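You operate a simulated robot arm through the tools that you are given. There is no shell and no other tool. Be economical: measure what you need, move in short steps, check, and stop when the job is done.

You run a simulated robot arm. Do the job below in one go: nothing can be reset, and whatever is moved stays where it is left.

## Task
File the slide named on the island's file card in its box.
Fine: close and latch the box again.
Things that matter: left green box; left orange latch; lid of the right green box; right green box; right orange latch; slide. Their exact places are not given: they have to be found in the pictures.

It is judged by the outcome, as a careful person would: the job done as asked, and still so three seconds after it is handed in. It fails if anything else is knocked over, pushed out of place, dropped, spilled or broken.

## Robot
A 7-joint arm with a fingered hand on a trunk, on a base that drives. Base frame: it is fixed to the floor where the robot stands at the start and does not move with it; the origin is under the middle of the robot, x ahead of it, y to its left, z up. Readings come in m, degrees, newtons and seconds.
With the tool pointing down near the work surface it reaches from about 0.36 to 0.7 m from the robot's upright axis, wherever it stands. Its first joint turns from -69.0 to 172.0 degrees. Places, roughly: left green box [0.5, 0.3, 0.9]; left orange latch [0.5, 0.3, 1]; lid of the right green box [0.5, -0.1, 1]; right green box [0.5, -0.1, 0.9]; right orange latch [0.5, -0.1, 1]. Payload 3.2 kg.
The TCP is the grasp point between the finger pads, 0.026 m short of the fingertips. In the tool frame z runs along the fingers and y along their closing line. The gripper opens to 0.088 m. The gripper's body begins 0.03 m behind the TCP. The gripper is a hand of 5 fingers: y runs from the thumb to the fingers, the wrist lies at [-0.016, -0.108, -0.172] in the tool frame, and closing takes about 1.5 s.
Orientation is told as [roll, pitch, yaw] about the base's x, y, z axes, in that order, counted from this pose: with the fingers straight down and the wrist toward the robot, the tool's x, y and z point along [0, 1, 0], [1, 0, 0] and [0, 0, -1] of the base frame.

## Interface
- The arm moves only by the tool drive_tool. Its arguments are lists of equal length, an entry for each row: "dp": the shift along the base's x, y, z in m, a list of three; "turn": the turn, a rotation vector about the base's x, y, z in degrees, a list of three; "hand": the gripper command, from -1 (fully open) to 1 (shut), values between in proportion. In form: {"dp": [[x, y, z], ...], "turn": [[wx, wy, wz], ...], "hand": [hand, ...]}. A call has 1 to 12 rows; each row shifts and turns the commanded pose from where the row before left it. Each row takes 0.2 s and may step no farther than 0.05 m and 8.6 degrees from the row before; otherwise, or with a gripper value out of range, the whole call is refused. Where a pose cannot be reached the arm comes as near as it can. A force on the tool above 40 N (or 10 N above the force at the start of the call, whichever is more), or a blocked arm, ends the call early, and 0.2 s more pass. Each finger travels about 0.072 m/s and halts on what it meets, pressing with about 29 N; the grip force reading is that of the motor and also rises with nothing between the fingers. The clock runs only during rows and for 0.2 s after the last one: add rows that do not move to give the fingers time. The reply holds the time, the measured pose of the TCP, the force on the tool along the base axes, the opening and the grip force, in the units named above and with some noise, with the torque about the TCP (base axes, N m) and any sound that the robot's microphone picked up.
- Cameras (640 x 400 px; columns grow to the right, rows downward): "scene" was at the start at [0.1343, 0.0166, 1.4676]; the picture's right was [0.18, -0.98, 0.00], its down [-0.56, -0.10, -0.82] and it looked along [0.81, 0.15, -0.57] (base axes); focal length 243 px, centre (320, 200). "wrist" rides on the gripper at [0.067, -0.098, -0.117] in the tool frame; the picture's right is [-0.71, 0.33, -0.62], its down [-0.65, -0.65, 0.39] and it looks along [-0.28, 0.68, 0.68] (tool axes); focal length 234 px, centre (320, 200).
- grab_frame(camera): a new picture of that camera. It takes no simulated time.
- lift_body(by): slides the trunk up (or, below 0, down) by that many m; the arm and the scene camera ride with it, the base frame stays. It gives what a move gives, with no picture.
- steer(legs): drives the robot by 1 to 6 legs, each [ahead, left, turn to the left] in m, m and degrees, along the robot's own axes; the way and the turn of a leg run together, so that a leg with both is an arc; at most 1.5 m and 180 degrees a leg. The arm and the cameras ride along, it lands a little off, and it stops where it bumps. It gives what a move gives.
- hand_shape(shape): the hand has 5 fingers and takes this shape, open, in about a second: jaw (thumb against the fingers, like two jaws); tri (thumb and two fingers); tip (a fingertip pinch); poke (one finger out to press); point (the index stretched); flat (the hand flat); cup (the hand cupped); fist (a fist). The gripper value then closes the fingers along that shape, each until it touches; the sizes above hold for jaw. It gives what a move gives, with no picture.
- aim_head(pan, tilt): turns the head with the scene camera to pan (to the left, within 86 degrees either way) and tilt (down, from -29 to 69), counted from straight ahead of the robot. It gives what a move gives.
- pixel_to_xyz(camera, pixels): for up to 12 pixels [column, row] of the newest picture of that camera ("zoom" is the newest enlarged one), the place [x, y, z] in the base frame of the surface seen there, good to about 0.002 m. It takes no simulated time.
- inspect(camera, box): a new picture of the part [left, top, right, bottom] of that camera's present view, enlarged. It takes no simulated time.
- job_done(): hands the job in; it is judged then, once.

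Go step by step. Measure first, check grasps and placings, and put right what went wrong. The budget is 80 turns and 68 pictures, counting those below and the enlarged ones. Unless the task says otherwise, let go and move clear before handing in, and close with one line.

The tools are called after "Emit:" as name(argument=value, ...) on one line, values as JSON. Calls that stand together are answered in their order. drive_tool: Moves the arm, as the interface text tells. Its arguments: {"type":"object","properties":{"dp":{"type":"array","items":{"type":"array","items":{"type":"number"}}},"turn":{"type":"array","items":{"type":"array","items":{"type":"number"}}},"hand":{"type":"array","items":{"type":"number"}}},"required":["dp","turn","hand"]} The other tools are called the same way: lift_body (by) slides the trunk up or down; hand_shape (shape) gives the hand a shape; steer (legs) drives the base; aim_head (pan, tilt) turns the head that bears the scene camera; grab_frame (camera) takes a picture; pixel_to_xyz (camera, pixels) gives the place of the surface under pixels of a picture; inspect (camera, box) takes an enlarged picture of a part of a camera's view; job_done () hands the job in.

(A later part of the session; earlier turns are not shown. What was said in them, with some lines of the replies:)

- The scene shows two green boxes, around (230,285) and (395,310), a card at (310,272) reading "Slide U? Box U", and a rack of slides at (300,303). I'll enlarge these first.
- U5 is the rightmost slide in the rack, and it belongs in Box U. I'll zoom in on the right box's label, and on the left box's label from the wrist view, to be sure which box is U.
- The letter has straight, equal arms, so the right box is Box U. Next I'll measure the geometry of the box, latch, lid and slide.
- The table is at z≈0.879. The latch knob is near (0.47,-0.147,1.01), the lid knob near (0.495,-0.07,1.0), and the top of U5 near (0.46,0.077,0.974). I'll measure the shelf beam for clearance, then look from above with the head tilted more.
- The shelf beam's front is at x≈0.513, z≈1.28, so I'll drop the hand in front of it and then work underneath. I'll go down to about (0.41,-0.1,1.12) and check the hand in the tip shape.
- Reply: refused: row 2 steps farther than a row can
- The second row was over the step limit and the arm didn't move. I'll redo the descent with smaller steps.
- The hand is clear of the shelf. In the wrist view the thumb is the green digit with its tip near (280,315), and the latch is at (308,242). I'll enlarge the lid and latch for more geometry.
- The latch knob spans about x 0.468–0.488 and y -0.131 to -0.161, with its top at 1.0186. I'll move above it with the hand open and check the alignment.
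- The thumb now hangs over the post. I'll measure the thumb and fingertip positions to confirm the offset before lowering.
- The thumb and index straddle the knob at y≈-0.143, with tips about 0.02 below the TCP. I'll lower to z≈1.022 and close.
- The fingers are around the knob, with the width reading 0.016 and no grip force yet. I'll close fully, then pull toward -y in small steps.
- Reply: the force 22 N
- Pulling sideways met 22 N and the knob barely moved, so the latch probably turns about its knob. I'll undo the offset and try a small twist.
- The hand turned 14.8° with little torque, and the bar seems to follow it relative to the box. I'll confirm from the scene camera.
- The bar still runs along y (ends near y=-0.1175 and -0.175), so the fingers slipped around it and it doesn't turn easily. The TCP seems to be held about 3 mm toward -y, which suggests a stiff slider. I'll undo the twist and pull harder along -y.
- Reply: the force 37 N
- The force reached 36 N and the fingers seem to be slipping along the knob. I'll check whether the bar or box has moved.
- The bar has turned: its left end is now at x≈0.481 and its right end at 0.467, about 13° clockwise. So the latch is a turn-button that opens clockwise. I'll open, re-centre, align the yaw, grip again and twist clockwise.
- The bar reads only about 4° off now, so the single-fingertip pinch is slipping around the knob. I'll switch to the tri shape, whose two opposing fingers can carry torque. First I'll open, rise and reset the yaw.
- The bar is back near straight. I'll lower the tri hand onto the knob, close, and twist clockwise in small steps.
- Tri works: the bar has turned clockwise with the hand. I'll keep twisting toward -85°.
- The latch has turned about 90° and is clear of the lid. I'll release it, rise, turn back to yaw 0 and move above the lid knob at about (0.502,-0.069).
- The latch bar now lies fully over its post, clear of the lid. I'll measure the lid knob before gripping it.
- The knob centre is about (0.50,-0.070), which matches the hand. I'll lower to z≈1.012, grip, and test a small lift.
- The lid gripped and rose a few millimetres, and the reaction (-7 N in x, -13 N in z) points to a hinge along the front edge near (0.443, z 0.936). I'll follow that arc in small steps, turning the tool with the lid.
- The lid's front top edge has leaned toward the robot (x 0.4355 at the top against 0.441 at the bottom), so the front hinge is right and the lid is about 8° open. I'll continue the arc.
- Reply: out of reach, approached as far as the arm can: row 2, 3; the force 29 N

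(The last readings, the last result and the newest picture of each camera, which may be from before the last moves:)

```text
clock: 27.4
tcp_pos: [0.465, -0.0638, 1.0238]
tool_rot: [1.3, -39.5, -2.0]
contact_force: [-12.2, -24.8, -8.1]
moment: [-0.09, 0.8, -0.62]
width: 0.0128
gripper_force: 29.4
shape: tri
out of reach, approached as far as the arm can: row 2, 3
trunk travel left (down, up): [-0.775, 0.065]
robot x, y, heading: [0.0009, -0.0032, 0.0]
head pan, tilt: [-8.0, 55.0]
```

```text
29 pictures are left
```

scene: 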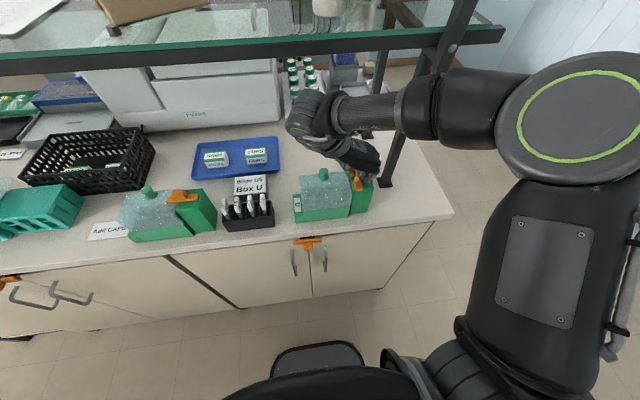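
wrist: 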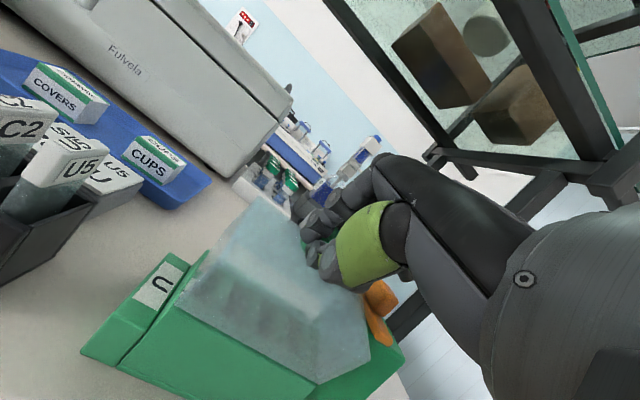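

The tilt took the arm out of reach, too close to the body. I'll reverse the arc to close the lid gently, release it, and back the base up for more room.

Emit:
drive_tool(dp=[[0.0138, 0, -0.0001], [0.0137, 0, -0.0018], [0.0143, 0, -0.0059], [0.0061, 0, -0.0028], [0.006, 0, -0.0028], [0.0111, 0, -0.006], [0, 0, 0]], turn=[[0, 8, 0], [0, 8, 0], [0, 8, 0], [0, 4, 0], [0, 4, 0], [0, 8, 0], [0, 0, 0]], hand=[1, 1, 1, 1, 1, 1, 1])

Emit:
drive_tool(dp=[[0, 0, 0], [0, 0, 0], [0, 0, 0], [0, 0, 0.04], [0, 0, 0.03], [0, 0, 0]], turn=[[0, 0, 0], [0, 0, 0], [0, 0, 0], [0, 0, 0], [0, 0, 0], [0, 0, 0]], hand=[0.3, -0.5, -0.6, -0.6, -0.6, -0.6])

Emit:
grab_frame(camera="wrist")

```text
clock: 29.0
tcp_pos: [0.5331, -0.0561, 1.0076]
tool_rot: [0.0, -0.1, -1.0]
contact_force: [0.1, -0.2, -0.6]
moment: [0.01, -0.03, 0.02]
width: 0.0118
gripper_force: 29.1
shape: tri
trunk travel left (down, up): [-0.775, 0.065]
robot x, y, heading: [-0.0007, 0.0015, -0.0]
head pan, tilt: [-8.0, 55.0]
```

```text
clock: 30.4
tcp_pos: [0.5328, -0.0552, 1.0774]
tool_rot: [-0.1, 0.1, -1.0]
contact_force: [0.4, 0.5, -0.7]
moment: [-0.01, 0.04, -0.01]
width: 0.0702
gripper_force: 0.1
shape: tri
trunk travel left (down, up): [-0.775, 0.065]
robot x, y, heading: [0.0009, 0.0012, 0.0]
head pan, tilt: [-8.0, 55.0]
```

```text
28 pictures are left
```

wrist: 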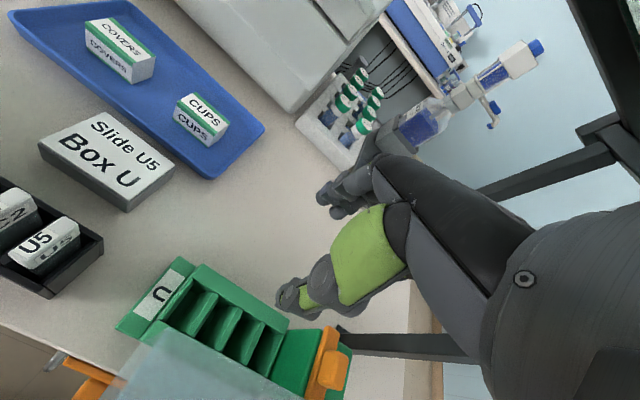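

The box is open: slots are visible at (190-270,300-350), and the lid has swung toward the robot at (180,370). I'll check with the scene camera.

Emit:
inspect(camera="scene", box=[200, 110, 420, 270])

Emit:
inspect(camera="wrist", box=[100, 230, 360, 400])

```text
2.50 times, centred on (310, 190) of scene
```

zoom: 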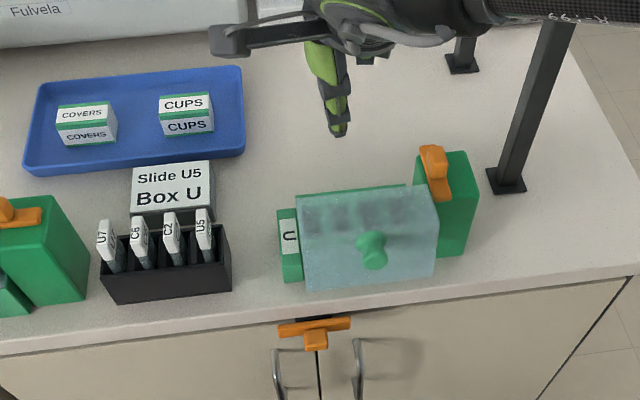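

```text
2.35 times, centred on (230, 315) of wrist
```

zoom: 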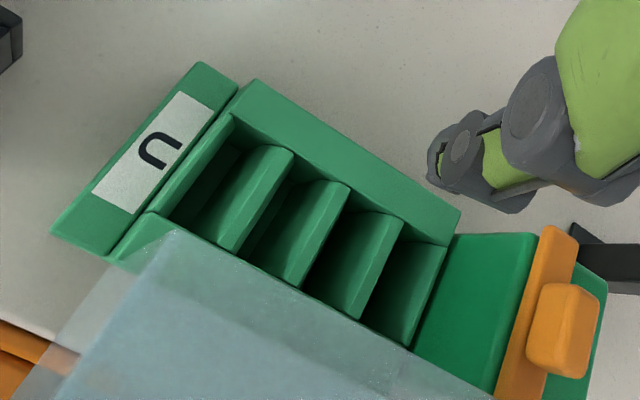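

The box is open with four empty slots, and the lid stands open on the robot's side. I'll measure the slots and the lid.

Emit:
pixel_to_xyz(camera="zoom", pixels=[[290, 152], [345, 187], [400, 222], [440, 250], [233, 245], [300, 283], [360, 315], [340, 155], [240, 125], [205, 190], [330, 260], [145, 225]])

Emit:
grab_frame(camera="scene")

Emit:
pixel_to_xyz(camera="scene", pixels=[[349, 208], [322, 189], [372, 187], [323, 223], [372, 218], [281, 200], [280, 209], [275, 205], [345, 186], [316, 190]])

```text
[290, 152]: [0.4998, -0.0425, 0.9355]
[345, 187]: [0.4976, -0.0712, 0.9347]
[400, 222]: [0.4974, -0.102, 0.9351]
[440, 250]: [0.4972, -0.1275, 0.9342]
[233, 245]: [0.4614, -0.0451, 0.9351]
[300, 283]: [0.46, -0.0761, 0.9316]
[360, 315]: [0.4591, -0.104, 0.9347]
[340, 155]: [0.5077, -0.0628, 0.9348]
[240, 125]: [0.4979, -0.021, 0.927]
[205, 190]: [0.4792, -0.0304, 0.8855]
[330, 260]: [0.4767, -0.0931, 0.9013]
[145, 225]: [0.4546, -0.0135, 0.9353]
```

```text
25 pictures are left
```

scene: 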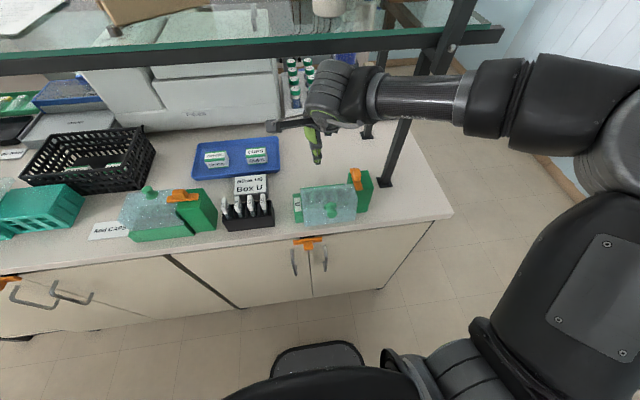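

```text
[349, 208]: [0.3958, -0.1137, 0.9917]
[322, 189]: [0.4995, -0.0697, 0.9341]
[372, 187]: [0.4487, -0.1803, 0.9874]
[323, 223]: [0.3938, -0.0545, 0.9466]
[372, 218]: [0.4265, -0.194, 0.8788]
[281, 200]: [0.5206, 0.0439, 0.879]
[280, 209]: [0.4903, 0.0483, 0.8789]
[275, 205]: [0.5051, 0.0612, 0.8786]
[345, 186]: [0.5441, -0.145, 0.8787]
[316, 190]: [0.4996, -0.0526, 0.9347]
```

The slots span about y -0.021 to -0.128, with dividers near -0.044, -0.073 and -0.102 and walls up to z 0.935. The lid stands about 90° open at x 0.39–0.442 with its top at 1.003, resting open under gravity. Next I'll move over U5 and use the tip shape so I don't touch C2.

Emit:
drive_tool(dp=[[0, 0.03, 0.02], [-0.02, 0.035, 0], [-0.02, 0.035, 0], [-0.02, 0.028, 0], [-0.006, 0, -0.03], [0, 0, 0]], turn=[[0, 0, 0], [0, 0, 0], [0, 0, 0], [0, 0, 0], [0, 0, 1], [0, 0, 0]], hand=[-0.6, -0.6, -0.6, -0.6, -1, -1])

Emit:
hand_shape(shape="tip")

Emit:
grab_frame(camera="wrist")

Emit:
inspect(camera="scene", box=[200, 130, 300, 240])

```text
clock: 31.8
tcp_pos: [0.4676, 0.0749, 1.066]
tool_rot: [-0.1, 0.0, 0.0]
contact_force: [-0.2, 0.4, 0.3]
moment: [-0.02, -0.03, -0.01]
width: 0.0879
gripper_force: 0.1
shape: tri
trunk travel left (down, up): [-0.775, 0.065]
robot x, y, heading: [0.0014, -0.001, -0.1]
head pan, tilt: [-8.0, 55.0]
```

```text
clock: 32.7
tcp_pos: [0.4689, 0.074, 1.0659]
tool_rot: [0.0, 0.1, 0.0]
contact_force: [-0.3, -0.2, 0.7]
moment: [0.0, 0.03, -0.02]
width: 0.0881
gripper_force: 0.0
shape: tip
trunk travel left (down, up): [-0.775, 0.065]
robot x, y, heading: [-0.0002, 0.0015, -0.2]
head pan, tilt: [-8.0, 55.0]
```

```text
24 pictures are left
```

wrist: 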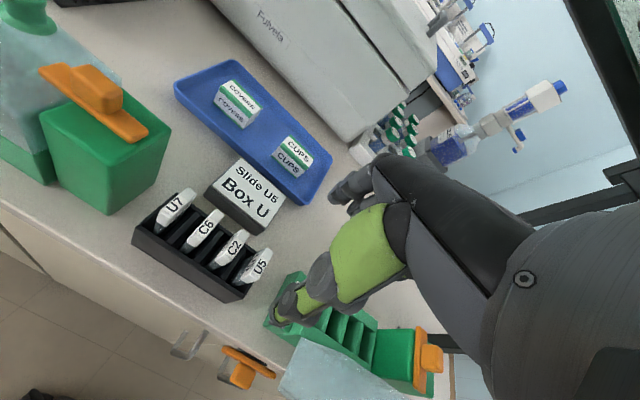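

```text
3.64 times, centred on (250, 185) of scene
```

zoom: 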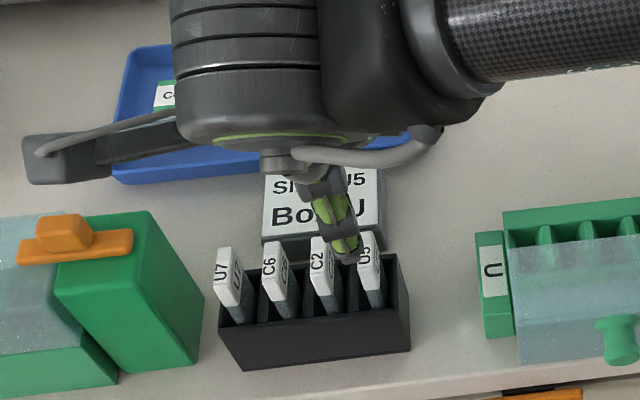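

The open lid remains up, and the hand is over the rack. I'll measure U5's top face and the fingertips.

Emit:
inspect(camera="wrist", box=[200, 220, 320, 320])

Emit:
pixel_to_xyz(camera="wrist", pixels=[[267, 252], [262, 258], [256, 255], [250, 262], [245, 272], [239, 280], [246, 236], [240, 233], [278, 318], [332, 198], [222, 262]])

```text
4.00 times, centred on (260, 270) of wrist
```

zoom: 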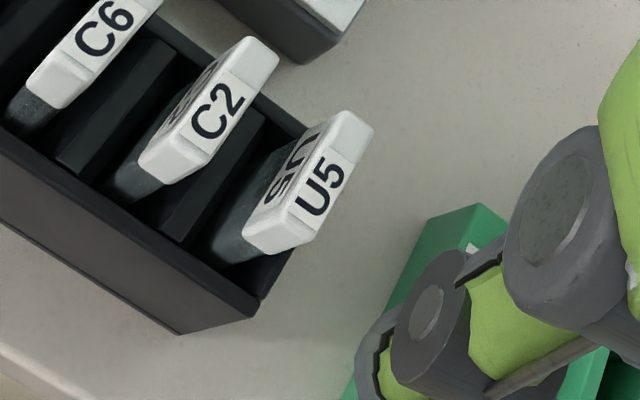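

```text
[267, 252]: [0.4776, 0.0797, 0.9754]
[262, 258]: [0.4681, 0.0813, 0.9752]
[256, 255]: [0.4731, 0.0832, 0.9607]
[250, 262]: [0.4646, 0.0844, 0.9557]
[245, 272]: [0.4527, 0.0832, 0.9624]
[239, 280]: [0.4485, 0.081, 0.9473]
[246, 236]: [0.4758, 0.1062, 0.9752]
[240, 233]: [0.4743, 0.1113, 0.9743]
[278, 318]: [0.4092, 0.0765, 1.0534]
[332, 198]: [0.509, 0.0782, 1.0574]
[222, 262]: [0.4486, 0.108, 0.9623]
```

Emit:
pixel_to_xyz(camera="zoom", pixels=[[345, 116], [370, 128], [306, 236], [275, 205], [285, 190], [352, 165], [330, 205], [275, 248], [250, 235], [265, 40], [200, 165]])

```text
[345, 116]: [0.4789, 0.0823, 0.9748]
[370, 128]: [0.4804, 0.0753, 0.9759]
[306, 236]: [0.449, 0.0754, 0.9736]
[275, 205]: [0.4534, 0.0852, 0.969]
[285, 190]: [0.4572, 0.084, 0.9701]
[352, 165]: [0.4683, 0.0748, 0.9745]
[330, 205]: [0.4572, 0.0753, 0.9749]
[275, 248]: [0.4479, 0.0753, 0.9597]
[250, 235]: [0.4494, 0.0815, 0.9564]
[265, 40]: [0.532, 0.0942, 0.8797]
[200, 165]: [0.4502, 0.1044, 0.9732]
```

U5 spans x 0.447–0.482 and y 0.0745–0.0845, with its top at z 0.9755. The file card sits just behind it, so I'll measure that for index-finger clearance.

Emit:
pixel_to_xyz(camera="wrist", pixels=[[207, 190], [250, 226], [280, 202], [242, 160], [232, 200], [256, 228], [215, 202], [262, 258]])

```text
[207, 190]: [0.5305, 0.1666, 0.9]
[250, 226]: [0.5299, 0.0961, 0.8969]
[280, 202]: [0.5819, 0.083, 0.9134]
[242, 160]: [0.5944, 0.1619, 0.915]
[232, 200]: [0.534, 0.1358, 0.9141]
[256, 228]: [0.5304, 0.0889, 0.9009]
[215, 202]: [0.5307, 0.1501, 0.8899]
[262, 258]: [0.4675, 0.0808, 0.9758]
```

The card tops out at 0.915, so there is clearance. I'll align on U5, go down to z≈0.968 and close gently.

Emit:
drive_tool(dp=[[-0.0044, 0.0025, -0.03], [0, 0, -0.034], [0, 0, -0.033], [0, 0, 0], [0, 0, 0], [0, 0, 0], [0, 0, 0], [0, 0, 0], [0, 0, 0]], turn=[[0, 0, 0], [0, 0, 0], [0, 0, 0], [0, 0, 0], [0, 0, 0], [0, 0, 0], [0, 0, 0], [0, 0, 0], [0, 0, 0]], hand=[-0.7, -0.7, -0.7, -0.3, 0, 0.2, 0.4, 0.6, 0.6])

Emit:
grab_frame(camera="wrist")

Emit:
inspect(camera="scene", box=[200, 130, 300, 240])

```text
clock: 34.7
tcp_pos: [0.4644, 0.0759, 0.9683]
tool_rot: [0.0, 0.1, 0.0]
contact_force: [0.0, 0.8, -0.5]
moment: [-0.03, 0.01, 0.0]
width: 0.0247
gripper_force: 28.7
shape: tip
trunk travel left (down, up): [-0.775, 0.065]
robot x, y, heading: [-0.0004, 0.0008, -0.0]
head pan, tilt: [-8.0, 55.0]
```

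```text
21 pictures are left
```

wrist: 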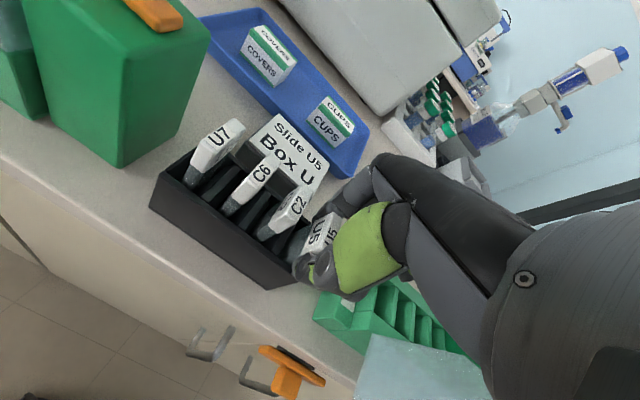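

```text
3.64 times, centred on (250, 185) of scene
```

zoom: 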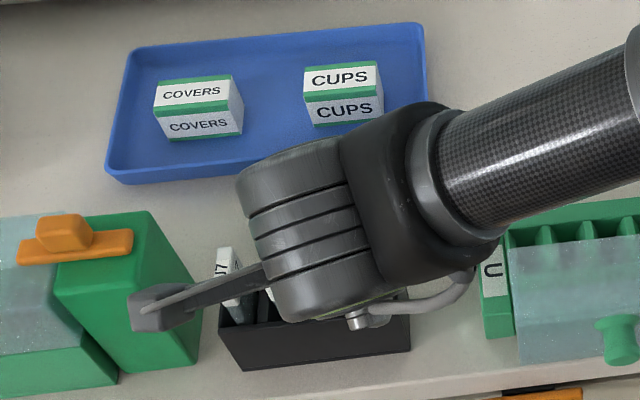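

U5 is gripped at 28.7 N with the fingers on both edges. I'll lift it straight up.

Emit:
drive_tool(dp=[[0, 0, 0], [0, 0, 0.015], [0, 0, 0.025], [0, 0, 0.03], [0, 0, 0.03], [0, 0, 0]], turn=[[0, 0, 0], [0, 0, 0], [0, 0, 0], [0, 0, 0], [0, 0, 0], [0, 0, 0]], hand=[1, 1, 1, 1, 1, 1])

Emit:
grab_frame(camera="wrist")

```text
clock: 36.1
tcp_pos: [0.4647, 0.0743, 1.0682]
tool_rot: [0.0, 0.0, 0.0]
contact_force: [-0.4, 0.2, -1.1]
moment: [-0.01, -0.02, 0.04]
width: 0.0247
gripper_force: 29.1
shape: tip
trunk travel left (down, up): [-0.775, 0.065]
robot x, y, heading: [0.0037, -0.0016, 0.0]
head pan, tilt: [-8.0, 55.0]
```

```text
19 pictures are left
```

wrist: 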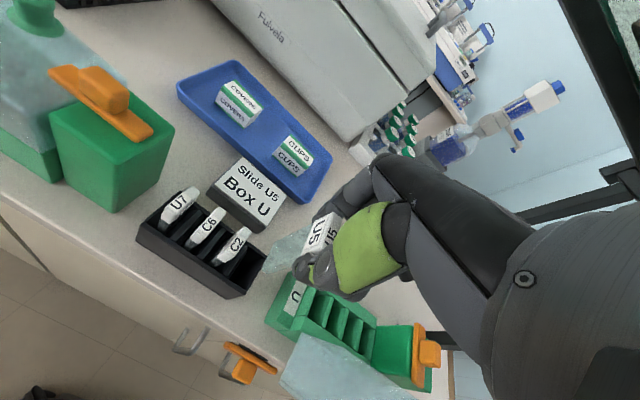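

U5 is out and held. I'll measure its pose in the hand and the thumb's outer surface.

Emit:
inspect(camera="wrist", box=[230, 170, 430, 310])

Emit:
pixel_to_xyz(camera="zoom", pixels=[[105, 310], [135, 285], [195, 215], [250, 205], [300, 140], [330, 145], [225, 355], [260, 300], [310, 350], [350, 390], [420, 370], [290, 200]])

```text
2.86 times, centred on (330, 240) of wrist
```

zoom: 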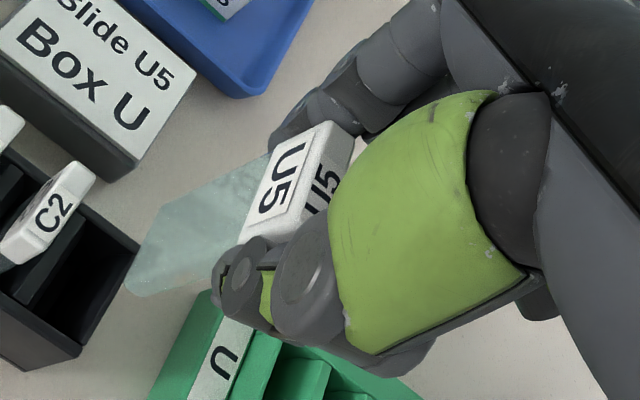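

```text
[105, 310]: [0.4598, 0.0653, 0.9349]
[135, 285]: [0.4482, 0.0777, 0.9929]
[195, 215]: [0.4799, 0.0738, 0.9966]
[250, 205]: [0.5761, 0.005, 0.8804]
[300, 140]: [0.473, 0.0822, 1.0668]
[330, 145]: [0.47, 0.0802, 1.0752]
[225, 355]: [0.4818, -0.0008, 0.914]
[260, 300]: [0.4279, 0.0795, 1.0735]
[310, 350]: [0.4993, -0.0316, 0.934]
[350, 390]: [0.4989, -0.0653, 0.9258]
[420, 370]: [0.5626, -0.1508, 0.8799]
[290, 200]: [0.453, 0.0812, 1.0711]
```

U5 is about 0.085 long and tilts about 4° in the grip, with its bottom at z≈0.99. I'll carry it over slot 2 (centre y≈-0.059, x≈0.481), correcting the tilt.

Emit:
drive_tool(dp=[[0.004, -0.035, 0], [0.004, -0.035, 0], [0.004, -0.035, 0], [0.0045, -0.031, 0], [0, 0, 0], [0, 0, 0]], turn=[[1, 0, 0], [1, 0, 0], [1, 0, 0], [1, 0, 0], [0, 0, 0], [0, 0, 0]], hand=[1, 1, 1, 1, 1, 1])

Emit:
grab_frame(camera="wrist")

Emit:
inspect(camera="scene", box=[270, 130, 400, 240])

```text
clock: 37.5
tcp_pos: [0.4784, -0.0627, 1.0688]
tool_rot: [4.1, 0.1, 0.0]
contact_force: [0.0, 0.0, -0.6]
moment: [0.02, -0.02, -0.01]
width: 0.0252
gripper_force: 28.8
shape: tip
trunk travel left (down, up): [-0.775, 0.065]
robot x, y, heading: [0.0017, -0.0045, 0.1]
head pan, tilt: [-8.0, 55.0]
```

```text
17 pictures are left
```

wrist: 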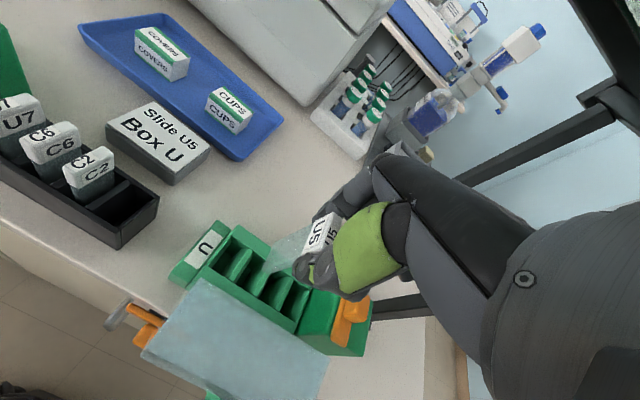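

```text
3.64 times, centred on (335, 185) of scene
```

zoom: 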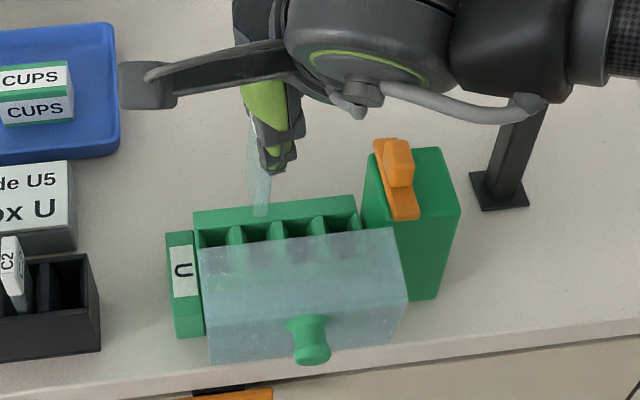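

Emit:
pixel_to_xyz(camera="zoom", pixels=[[260, 212], [266, 205], [253, 190], [268, 180], [236, 230], [278, 228], [318, 222], [200, 215], [300, 235], [300, 320], [275, 205], [210, 250]])

Emit:
inspect(camera="wrist", box=[170, 190, 370, 340])

```text
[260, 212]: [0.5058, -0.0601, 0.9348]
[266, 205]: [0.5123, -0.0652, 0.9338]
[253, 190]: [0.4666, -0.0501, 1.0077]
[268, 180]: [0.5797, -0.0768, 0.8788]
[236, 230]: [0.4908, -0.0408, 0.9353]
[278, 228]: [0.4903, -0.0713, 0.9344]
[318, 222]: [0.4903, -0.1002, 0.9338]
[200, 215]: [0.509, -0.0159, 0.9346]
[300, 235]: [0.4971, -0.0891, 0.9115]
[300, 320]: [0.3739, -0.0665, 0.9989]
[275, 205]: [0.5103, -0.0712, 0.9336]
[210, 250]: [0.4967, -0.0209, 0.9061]
```

```text
2.67 times, centred on (270, 265) of wrist
```

zoom: 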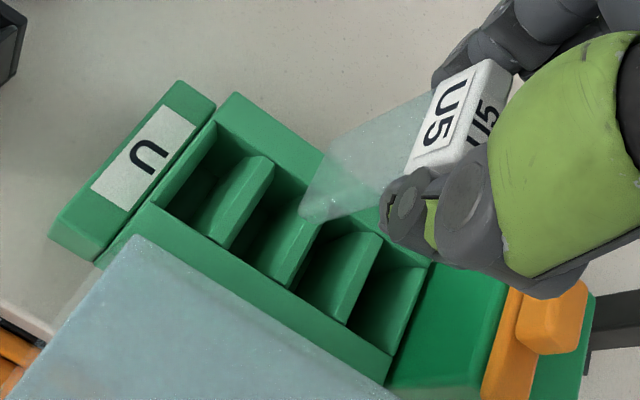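

Emit:
pixel_to_xyz(camera="zoom", pixels=[[306, 208], [325, 215], [340, 150], [380, 120], [410, 170], [440, 80], [490, 62], [385, 180], [165, 210], [215, 130], [395, 350], [225, 240]])

```text
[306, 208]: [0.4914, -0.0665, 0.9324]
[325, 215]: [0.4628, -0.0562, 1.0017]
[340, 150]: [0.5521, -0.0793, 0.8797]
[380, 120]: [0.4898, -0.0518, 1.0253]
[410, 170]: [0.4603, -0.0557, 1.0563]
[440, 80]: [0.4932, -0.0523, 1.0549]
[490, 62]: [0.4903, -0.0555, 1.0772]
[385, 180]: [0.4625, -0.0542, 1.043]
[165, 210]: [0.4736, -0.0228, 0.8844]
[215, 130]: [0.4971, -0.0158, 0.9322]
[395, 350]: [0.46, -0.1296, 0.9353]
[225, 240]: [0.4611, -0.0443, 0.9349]
```

The slide is vertical and centred at about y -0.058 over slot 2 (dividers at -0.0425 and -0.072), and x fits too. I'll lower it slowly past the rim.

Emit:
drive_tool(dp=[[0.0007, 0, -0.025], [0, 0, -0.02], [0, 0, -0.01], [0, 0, -0.01], [0, 0, -0.01], [0, 0, 0]], turn=[[0, 0, 0], [0, 0, 0], [0, 0, 0], [0, 0, 0], [0, 0, 0], [0, 0, 0]], hand=[1, 1, 1, 1, 1, 1])

Emit:
grab_frame(camera="wrist")

```text
clock: 38.9
tcp_pos: [0.4798, -0.0616, 0.9959]
tool_rot: [4.0, 0.0, 0.0]
contact_force: [0.2, 0.5, -0.4]
moment: [-0.04, -0.03, -0.01]
width: 0.025
gripper_force: 28.7
shape: tip
trunk travel left (down, up): [-0.775, 0.065]
robot x, y, heading: [-0.0023, 0.0038, 0.2]
head pan, tilt: [-8.0, 55.0]
```

```text
14 pictures are left
```

wrist: 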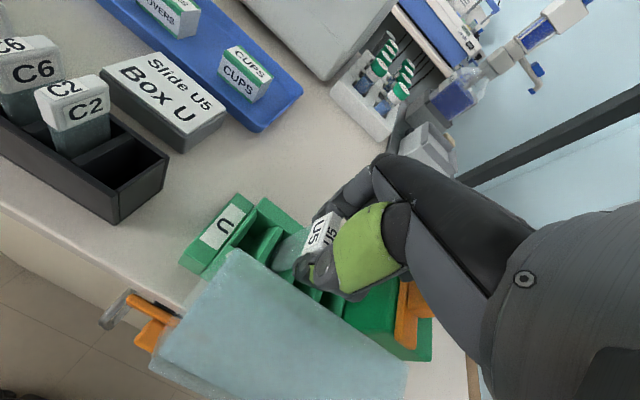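

The slide's bottom is in the slot with no contact force. I'll continue down gently until it bottoms out.

Emit:
drive_tool(dp=[[0, 0, -0.01], [0, 0, -0.008], [0, 0, -0.005], [0, 0, -0.003], [0, 0, 0]], turn=[[0, 0, 0], [0, 0, 0], [0, 0, 0], [0, 0, 0], [0, 0, 0]], hand=[1, 1, 1, 1, 1])

Emit:
inspect(camera="wrist", box=[180, 180, 420, 340])

```text
clock: 40.1
tcp_pos: [0.4809, -0.0619, 0.9689]
tool_rot: [4.0, 0.1, 0.0]
contact_force: [-0.4, 0.0, -0.5]
moment: [-0.03, 0.05, 0.01]
width: 0.0247
gripper_force: 29.4
shape: tip
trunk travel left (down, up): [-0.775, 0.065]
robot x, y, heading: [0.0017, 0.0003, -0.1]
head pan, tilt: [-8.0, 55.0]
```

```text
2.50 times, centred on (300, 260) of wrist
```

zoom: 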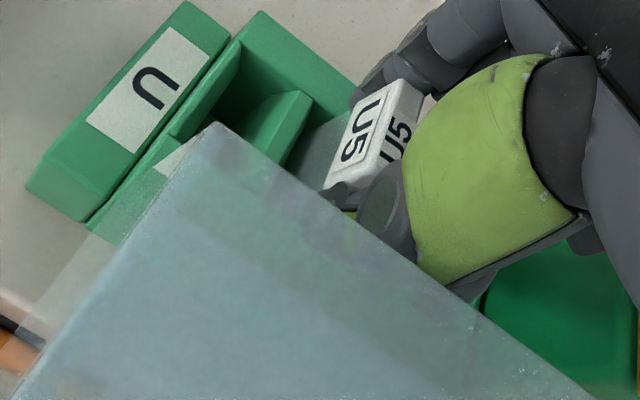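

It's down with no contact force, so the slide is a few mm above the floor. I'll lower a little more, open slightly to release, and rise straight up.

Emit:
drive_tool(dp=[[0, 0, -0.003], [0, 0, -0.002], [0, 0, 0], [0, 0, 0], [0, 0, 0], [0, 0, 0.02], [0, 0, 0.03], [0, 0, 0.04], [0.01, 0, 0.03], [0, 0, 0]], turn=[[0, 0, 0], [0, 0, 0], [0, 0, 0], [0, 0, 0], [0, 0, 0], [0, 0, 0], [0, 0, 0], [-2, 0, 0], [-2, 0, 0], [0, 0, 0]], hand=[1, 1, 0.3, 0.1, 0, 0, 0, -0.3, -0.3, -0.3])

Emit:
grab_frame(camera="wrist")

Emit:
inspect(camera="scene", box=[270, 130, 400, 240])

```text
clock: 42.3
tcp_pos: [0.4908, -0.0616, 1.0833]
tool_rot: [0.0, 0.1, 0.0]
contact_force: [-0.6, 0.3, 1.0]
moment: [0.02, -0.01, 0.01]
width: 0.0569
gripper_force: 0.0
shape: tip
trunk travel left (down, up): [-0.775, 0.065]
robot x, y, heading: [-0.0015, 0.0025, 0.3]
head pan, tilt: [-8.0, 55.0]
```

```text
12 pictures are left
```

wrist: 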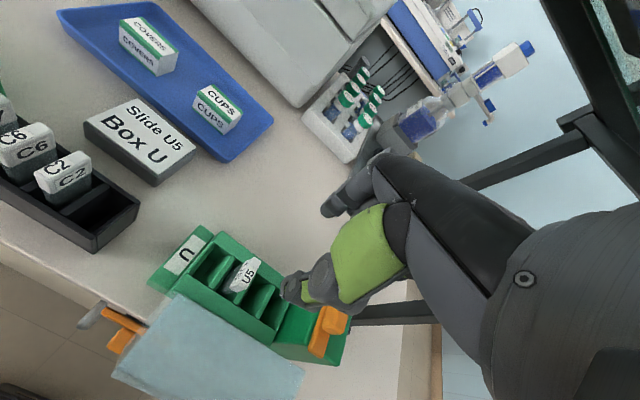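

```text
3.64 times, centred on (335, 185) of scene
```

zoom: 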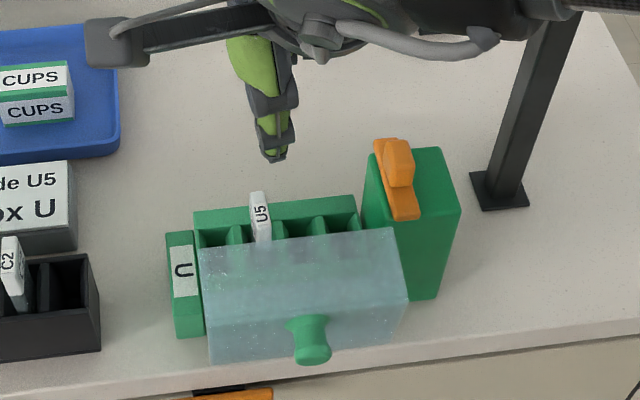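

U5 sits in slot 2 of Box U. To close the lid I need to push it from the robot side (x<0.37), so I'll raise the hand a little and back the base up about 0.15 m.

Emit:
steer(legs=[[-0.16, 0, 0]])

Emit:
hand_shape(shape="tri")

Emit:
drive_tool(dp=[[0, 0, 0], [0, 0, 0], [0, 0, 0], [0, 0, 0], [0, 0, 0], [0, 0, 0], [0, 0, 0]], turn=[[0, 0, 0], [0, 0, 0], [0, 0, 0], [0, 0, 0], [0, 0, 0], [0, 0, 0], [0, 0, 0]], hand=[0, 0.5, 1, 1, 1, 1, 1])

Emit:
grab_frame(camera="scene")

```text
clock: 43.8
tcp_pos: [0.3327, -0.0633, 1.0841]
tool_rot: [0.0, 0.1, -0.1]
contact_force: [-0.3, 0.1, 0.0]
moment: [0.02, -0.05, 0.0]
width: 0.0565
gripper_force: 0.1
shape: tip
trunk travel left (down, up): [-0.775, 0.065]
robot x, y, heading: [-0.1564, 0.0024, 0.0]
head pan, tilt: [-8.0, 55.0]
```

```text
clock: 44.6
tcp_pos: [0.3329, -0.0617, 1.0839]
tool_rot: [-0.1, 0.0, -0.1]
contact_force: [0.0, -0.1, -0.6]
moment: [0.0, 0.0, 0.03]
width: 0.0878
gripper_force: 0.1
shape: tri
trunk travel left (down, up): [-0.775, 0.065]
robot x, y, heading: [-0.1583, 0.002, -0.3]
head pan, tilt: [-8.0, 55.0]
```

```text
clock: 46.2
tcp_pos: [0.3337, -0.0626, 1.0843]
tool_rot: [0.0, 0.1, -0.1]
contact_force: [-0.1, -1.1, -0.2]
moment: [-0.02, -0.02, 0.02]
width: 0.0
gripper_force: 29.2
shape: tri
trunk travel left (down, up): [-0.775, 0.065]
robot x, y, heading: [-0.1554, -0.0008, 0.0]
head pan, tilt: [-8.0, 55.0]
```

```text
10 pictures are left
```

scene: 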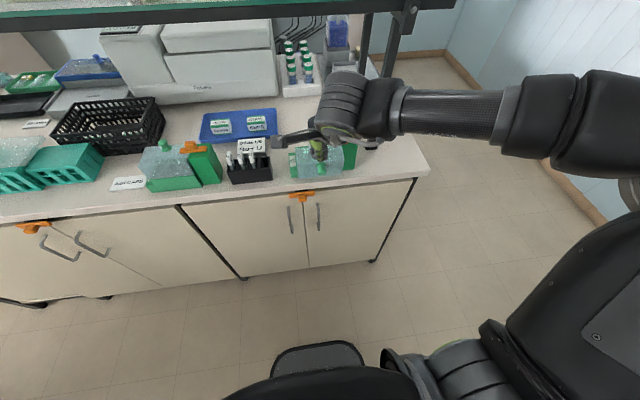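

The base is back 0.156 m and the hand is closed in front of the lid. I'll move back 3 cm, lower, then push the lid over toward +x.

Emit:
drive_tool(dp=[[-0.03, 0, 0], [0, 0, -0.04], [0, 0, -0.036], [0.015, 0, 0], [0.015, 0, 0], [0.015, 0, 0], [0, 0, 0]], turn=[[0, 0, 0], [0, 0, 0], [0, 0, 0], [0, 0, 0], [0, 0, 0], [0, 0, 0], [0, 0, 0]], hand=[1, 1, 1, 1, 1, 1, 1])

Emit:
grab_frame(camera="wrist")

```text
clock: 47.9
tcp_pos: [0.3473, -0.0615, 1.0083]
tool_rot: [0.0, -0.1, 0.0]
contact_force: [-4.1, -0.4, 3.1]
moment: [-0.02, 0.02, -0.03]
width: 0.0
gripper_force: 29.0
shape: tri
trunk travel left (down, up): [-0.775, 0.065]
robot x, y, heading: [-0.1592, -0.0012, 0.4]
head pan, tilt: [-8.0, 55.0]
```

```text
9 pictures are left
```

wrist: 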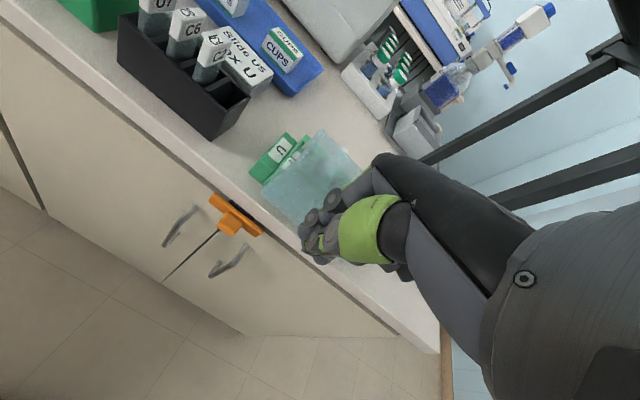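

I have light contact with the lid (-4 N). I'll continue pushing forward, rising slightly along the arc.

Emit:
drive_tool(dp=[[0.012, 0, 0.004], [0.012, 0, 0.004], [0.012, 0, 0.004], [0.012, 0, 0.003], [0.012, 0, 0.002], [0, 0, 0]], turn=[[0, 0, 0], [0, 0, 0], [0, 0, 0], [0, 0, 0], [0, 0, 0], [0, 0, 0]], hand=[1, 1, 1, 1, 1, 1])

Emit:
grab_frame(camera="wrist")

```text
clock: 49.2
tcp_pos: [0.4062, -0.062, 1.0249]
tool_rot: [0.0, 0.1, -0.2]
contact_force: [-0.3, 0.7, -0.1]
moment: [0.0, -0.05, -0.01]
width: 0.0
gripper_force: 29.0
shape: tri
trunk travel left (down, up): [-0.775, 0.065]
robot x, y, heading: [-0.1579, -0.0012, 0.1]
head pan, tilt: [-8.0, 55.0]
```

```text
8 pictures are left
```

wrist: 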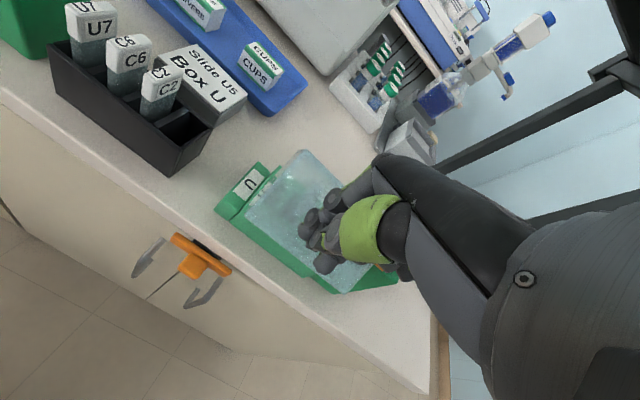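

The lid looks closed, with almost no force on the hand. I'll rise, pull back and drive forward to where turning the latch worked before.

Emit:
drive_tool(dp=[[-0.02, 0, 0.03], [-0.03, 0, 0.03], [-0.03, 0, 0], [0, -0.03, 0], [0, -0.03, 0], [0, -0.025, 0], [0, 0, 0]], turn=[[0, 0, 0], [0, 0, 0], [0, 0, 0], [0, 0, 0], [0, 0, 0], [0, 0, 0], [0, 0, 0]], hand=[1, 0, -0.6, -0.6, -0.6, -0.6, -0.6])

Emit:
steer(legs=[[0.157, 0, 0]])

Emit:
grab_frame(camera="scene")

```text
clock: 50.9
tcp_pos: [0.3308, -0.1498, 1.0854]
tool_rot: [-0.1, 0.1, 0.0]
contact_force: [-0.7, 0.5, 0.1]
moment: [0.02, 0.01, -0.01]
width: 0.0701
gripper_force: 0.0
shape: tri
trunk travel left (down, up): [-0.775, 0.065]
robot x, y, heading: [-0.1583, -0.0011, -0.3]
head pan, tilt: [-8.0, 55.0]
```

```text
clock: 52.3
tcp_pos: [0.4862, -0.1479, 1.0862]
tool_rot: [0.0, 0.2, 0.0]
contact_force: [-0.9, 0.2, -1.0]
moment: [-0.01, 0.02, 0.01]
width: 0.0699
gripper_force: 0.0
shape: tri
trunk travel left (down, up): [-0.775, 0.065]
robot x, y, heading: [0.0027, -0.0012, 0.0]
head pan, tilt: [-8.0, 55.0]
```

```text
7 pictures are left
```

scene: 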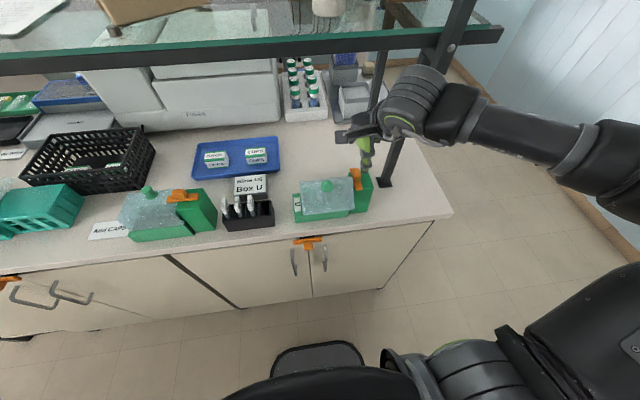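

The lid knob appears at (327,186) rather than (323,174) as before, so the lid may not be fully shut. I'll zoom in.

Emit:
inspect(camera="scene", box=[280, 130, 420, 230])

Emit:
pixel_to_xyz(camera="zoom", pixels=[[190, 225], [188, 215], [90, 220], [240, 185], [300, 200], [100, 320], [310, 290], [100, 250], [345, 175], [85, 195], [290, 190], [188, 240]])

```text
4.00 times, centred on (350, 180) of scene
```

zoom: 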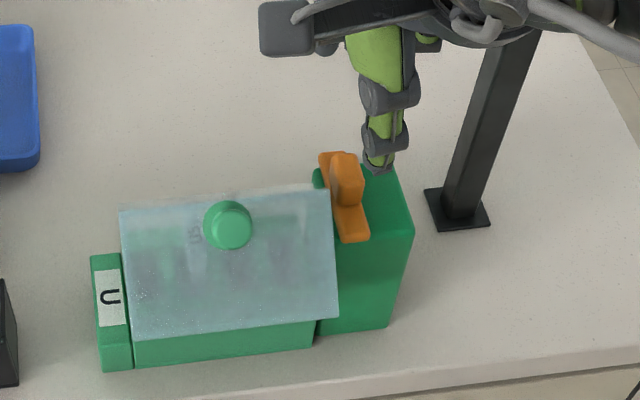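

```text
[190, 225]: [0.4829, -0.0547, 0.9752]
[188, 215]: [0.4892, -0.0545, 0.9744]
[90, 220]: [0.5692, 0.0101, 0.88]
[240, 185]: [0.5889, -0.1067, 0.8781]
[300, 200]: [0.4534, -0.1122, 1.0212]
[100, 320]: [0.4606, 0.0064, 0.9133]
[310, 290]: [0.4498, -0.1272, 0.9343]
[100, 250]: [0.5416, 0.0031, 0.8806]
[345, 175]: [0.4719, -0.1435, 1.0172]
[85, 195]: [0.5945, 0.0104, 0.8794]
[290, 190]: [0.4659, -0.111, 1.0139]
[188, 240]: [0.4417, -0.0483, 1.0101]
```

The lid is stopped about 40° open, apparently held by hinge friction where the hand left it. I'll go back in front of it with closed fingers and push the knob the rest of the way, watching the force.

Emit:
drive_tool(dp=[[-0.03, 0.01, 0.025], [-0.035, 0.03, 0], [-0.035, 0.03, 0], [-0.004, 0.014, -0.03], [0, 0, -0.03], [0, 0, -0.02], [0, 0, 0]], turn=[[0, 0, 0], [0, 0, 0], [0, 0, 0], [0, 0, 0], [0, 0, 0], [0, 0, 0], [0, 0, 0]], hand=[1, 1, 1, 1, 1, 1, 1])

Emit:
drive_tool(dp=[[0.012, 0, 0], [0.012, 0, 0], [0.012, 0, -0.001], [0.01, 0, -0.002], [0.01, 0, -0.002], [0, 0, 0]], turn=[[0, 0, 0], [0, 0, 0], [0, 0, 0], [0, 0, 0], [0, 0, 0], [0, 0, 0]], hand=[1, 1, 1, 1, 1, 1])

Emit:
grab_frame(camera="wrist")

```text
clock: 53.9
tcp_pos: [0.3876, -0.0631, 1.0316]
tool_rot: [0.0, 0.1, -0.1]
contact_force: [-0.6, -0.7, -0.7]
moment: [0.0, 0.02, -0.02]
width: 0.0
gripper_force: 28.8
shape: tri
out of reach, approached as far as the arm can: row 6
trunk travel left (down, up): [-0.775, 0.065]
robot x, y, heading: [-0.0017, 0.0011, 0.2]
head pan, tilt: [-8.0, 55.0]
```

```text
clock: 55.3
tcp_pos: [0.4438, -0.0632, 1.0274]
tool_rot: [0.0, 0.0, 0.0]
contact_force: [-0.2, -0.1, 0.3]
moment: [0.0, 0.02, 0.01]
width: 0.0
gripper_force: 29.6
shape: tri
trunk travel left (down, up): [-0.775, 0.065]
robot x, y, heading: [-0.0025, 0.0003, -0.1]
head pan, tilt: [-8.0, 55.0]
```

```text
5 pictures are left
```

wrist: 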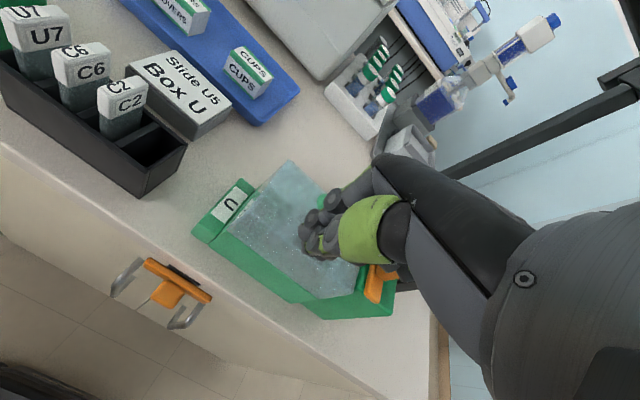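

Emit:
pixel_to_xyz(camera="wrist", pixels=[[287, 166], [284, 172], [232, 222], [260, 200], [322, 200], [345, 285], [270, 215]])

```text
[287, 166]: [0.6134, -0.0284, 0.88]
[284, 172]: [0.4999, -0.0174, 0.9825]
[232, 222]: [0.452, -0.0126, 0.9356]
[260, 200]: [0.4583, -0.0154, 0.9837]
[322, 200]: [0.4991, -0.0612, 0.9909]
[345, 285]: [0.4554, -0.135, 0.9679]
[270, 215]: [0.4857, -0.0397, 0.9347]
```

The lid top is now flat (z 0.9837 at x 0.458 and 0.9825 at x 0.50), so the lid is closed. Next I'll move above the latch at yaw -86° with the hand open.

Emit:
drive_tool(dp=[[-0.005, 0, 0.035], [0.005, -0.01, 0.025], [0.01, -0.02, 0], [0.01, -0.02, 0], [0.01, -0.02, 0], [0.0052, -0.0138, 0], [0, 0, 0], [0, 0, 0], [0, 0, 0], [0, 0, 0], [0, 0, 0]], turn=[[0, 0, 0], [0, 0, -8.5], [0, 0, -8.5], [0, 0, -8.5], [0, 0, -8.5], [0, 0, -8.5], [0, 0, -8.5], [0, 0, -8.5], [0, 0, -8.5], [0, 0, -8.5], [0, 0, -8.5]], hand=[1, 0, -0.6, -0.6, -0.6, -0.6, -0.6, -0.6, -0.6, -0.6, -0.6])

Emit:
drive_tool(dp=[[0, 0, 0], [0, 0, 0]], turn=[[0, 0, -1], [0, 0, 0]], hand=[-0.6, -0.6])

Emit:
inspect(camera="scene", box=[280, 130, 420, 230])

```text
clock: 57.7
tcp_pos: [0.4798, -0.1463, 1.0862]
tool_rot: [0.1, -0.1, -85.3]
contact_force: [-0.1, 0.6, -0.1]
moment: [-0.03, 0.01, 0.0]
width: 0.0698
gripper_force: 0.0
shape: tri
trunk travel left (down, up): [-0.775, 0.065]
robot x, y, heading: [-0.001, 0.0044, -0.2]
head pan, tilt: [-8.0, 55.0]
```

```text
clock: 58.3
tcp_pos: [0.4787, -0.1468, 1.0851]
tool_rot: [0.0, 0.1, -86.1]
contact_force: [0.2, 0.4, -0.5]
moment: [0.0, 0.01, 0.0]
width: 0.0698
gripper_force: 0.0
shape: tri
trunk travel left (down, up): [-0.775, 0.065]
robot x, y, heading: [0.0011, -0.0014, -0.0]
head pan, tilt: [-8.0, 55.0]
```

```text
4.00 times, centred on (350, 180) of scene
```

zoom: 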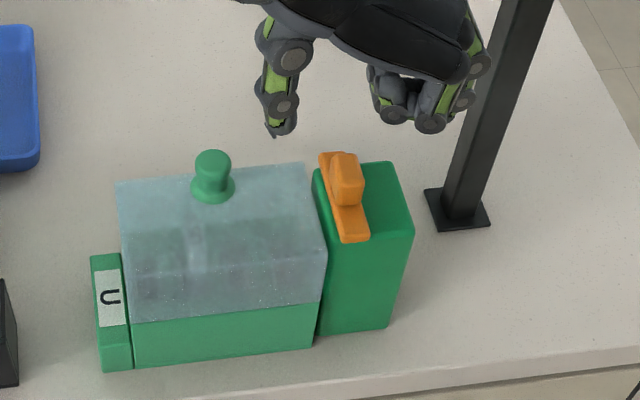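

The lid looks exactly as it did at the start, fully closed, with the slide visible inside. I'll lower onto the latch knob, grip, and turn it back counter-clockwise.

Emit:
drive_tool(dp=[[0, 0, -0.035], [0, 0, -0.028], [0, 0, 0], [0, 0, 0], [0, 0, 0], [0, 0, 0], [0, 0, 0], [0, 0, 0]], turn=[[0, 0, 0], [0, 0, 0], [0, 0, 0], [0, 0, 0], [0, 0, 0], [0, 0, 0], [0, 0, 0], [0, 0, 0]], hand=[-0.6, -0.6, 0, 0.5, 1, 1, 1, 1])

Emit:
drive_tool(dp=[[0, 0, 0], [0, 0, 0], [0, 0, 0], [0, 0, 0], [0, 0, 0], [0, 0, 0], [0, 0, 0], [0, 0, 0], [0, 0, 0], [0, 0, 0], [0, 0, 0], [0, 0, 0]], turn=[[0, 0, 8], [0, 0, 8], [0, 0, 8], [0, 0, 8], [0, 0, 8], [0, 0, 8], [0, 0, 8], [0, 0, 8], [0, 0, 8], [0, 0, 8], [0, 0, 6], [0, 0, 0]], hand=[1, 1, 1, 1, 1, 1, 1, 1, 1, 1, 1, 1])

Emit:
inspect(camera="scene", box=[280, 130, 420, 230])

```text
clock: 60.1
tcp_pos: [0.4774, -0.1462, 1.0234]
tool_rot: [0.1, 0.1, -86.0]
contact_force: [-1.9, 0.7, -3.2]
moment: [-0.01, 0.0, 0.01]
width: 0.0108
gripper_force: 29.6
shape: tri
trunk travel left (down, up): [-0.775, 0.065]
robot x, y, heading: [0.0004, -0.0025, 0.0]
head pan, tilt: [-8.0, 55.0]
```

```text
clock: 62.7
tcp_pos: [0.478, -0.1481, 1.0227]
tool_rot: [0.1, -0.1, 0.1]
contact_force: [-0.8, -9.7, 0.8]
moment: [-0.13, -0.01, 0.01]
width: 0.0105
gripper_force: 29.2
shape: tri
trunk travel left (down, up): [-0.775, 0.065]
robot x, y, heading: [-0.002, 0.0001, -0.3]
head pan, tilt: [-8.0, 55.0]
```

```text
4.00 times, centred on (350, 180) of scene
```

zoom: 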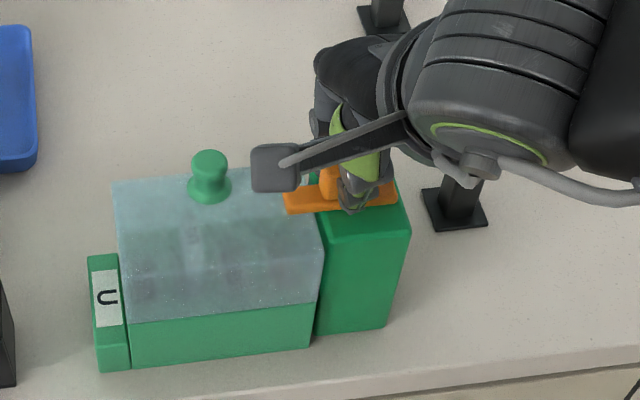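

The bar is back across the lid. I'll release, rise straight up and verify.

Emit:
drive_tool(dp=[[0, 0, 0], [0, 0, 0], [0, 0, 0], [0, 0, 0.03], [0, 0, 0.04], [-0.03, 0, 0.03], [-0.03, 0, 0.02], [0, 0, 0]], turn=[[0, 0, 0], [0, 0, 0], [0, 0, 0], [0, 0, 0], [0, 0, 0], [0, 0, 0], [0, 0, 0], [0, 0, 0]], hand=[0, -0.5, -0.8, -0.8, -0.8, -0.8, -0.8, -0.8])

Emit:
inspect(camera="wrist", box=[60, 60, 360, 340])

Emit:
inspect(camera="scene", box=[100, 120, 420, 260])

```text
clock: 64.5
tcp_pos: [0.4165, -0.1454, 1.1438]
tool_rot: [0.0, 0.2, 0.0]
contact_force: [-0.5, 0.4, 0.8]
moment: [-0.02, 0.03, 0.01]
width: 0.079
gripper_force: 0.1
shape: tri
trunk travel left (down, up): [-0.775, 0.065]
robot x, y, heading: [0.0008, -0.0011, -0.0]
head pan, tilt: [-8.0, 55.0]
```

```text
1.43 times, centred on (210, 200) of wrist
```

zoom: 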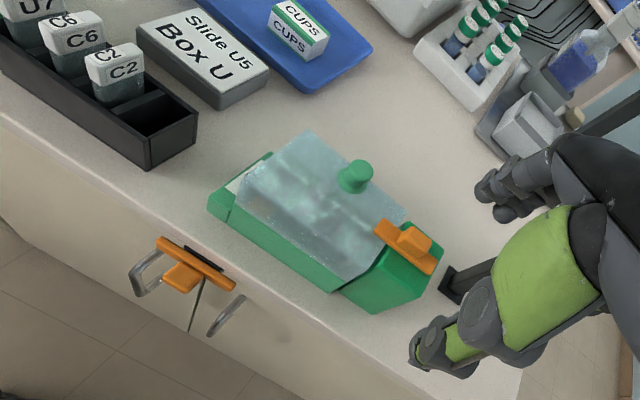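

```text
2.00 times, centred on (260, 190) of scene
```

zoom: 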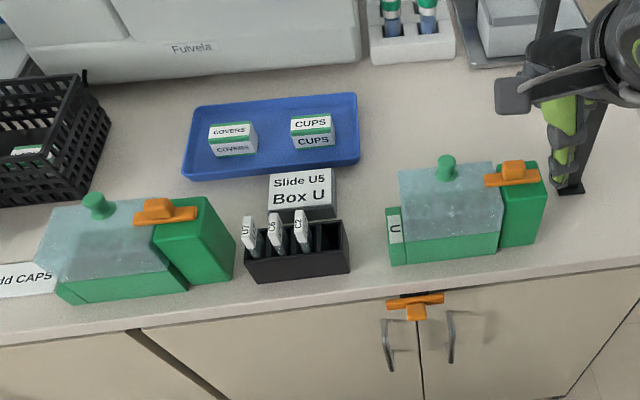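

The lid is flat, the latch bar lies across it as at the start, U5 is in the box, and everything else is where it was. The hand is open and clear, so I'm handing in.

Emit:
job_done()

```text
The job is handed in.
```

I filed slide U5 in Box U (the right green box), then closed and latched the box again; the final pictures show everything else where it was.
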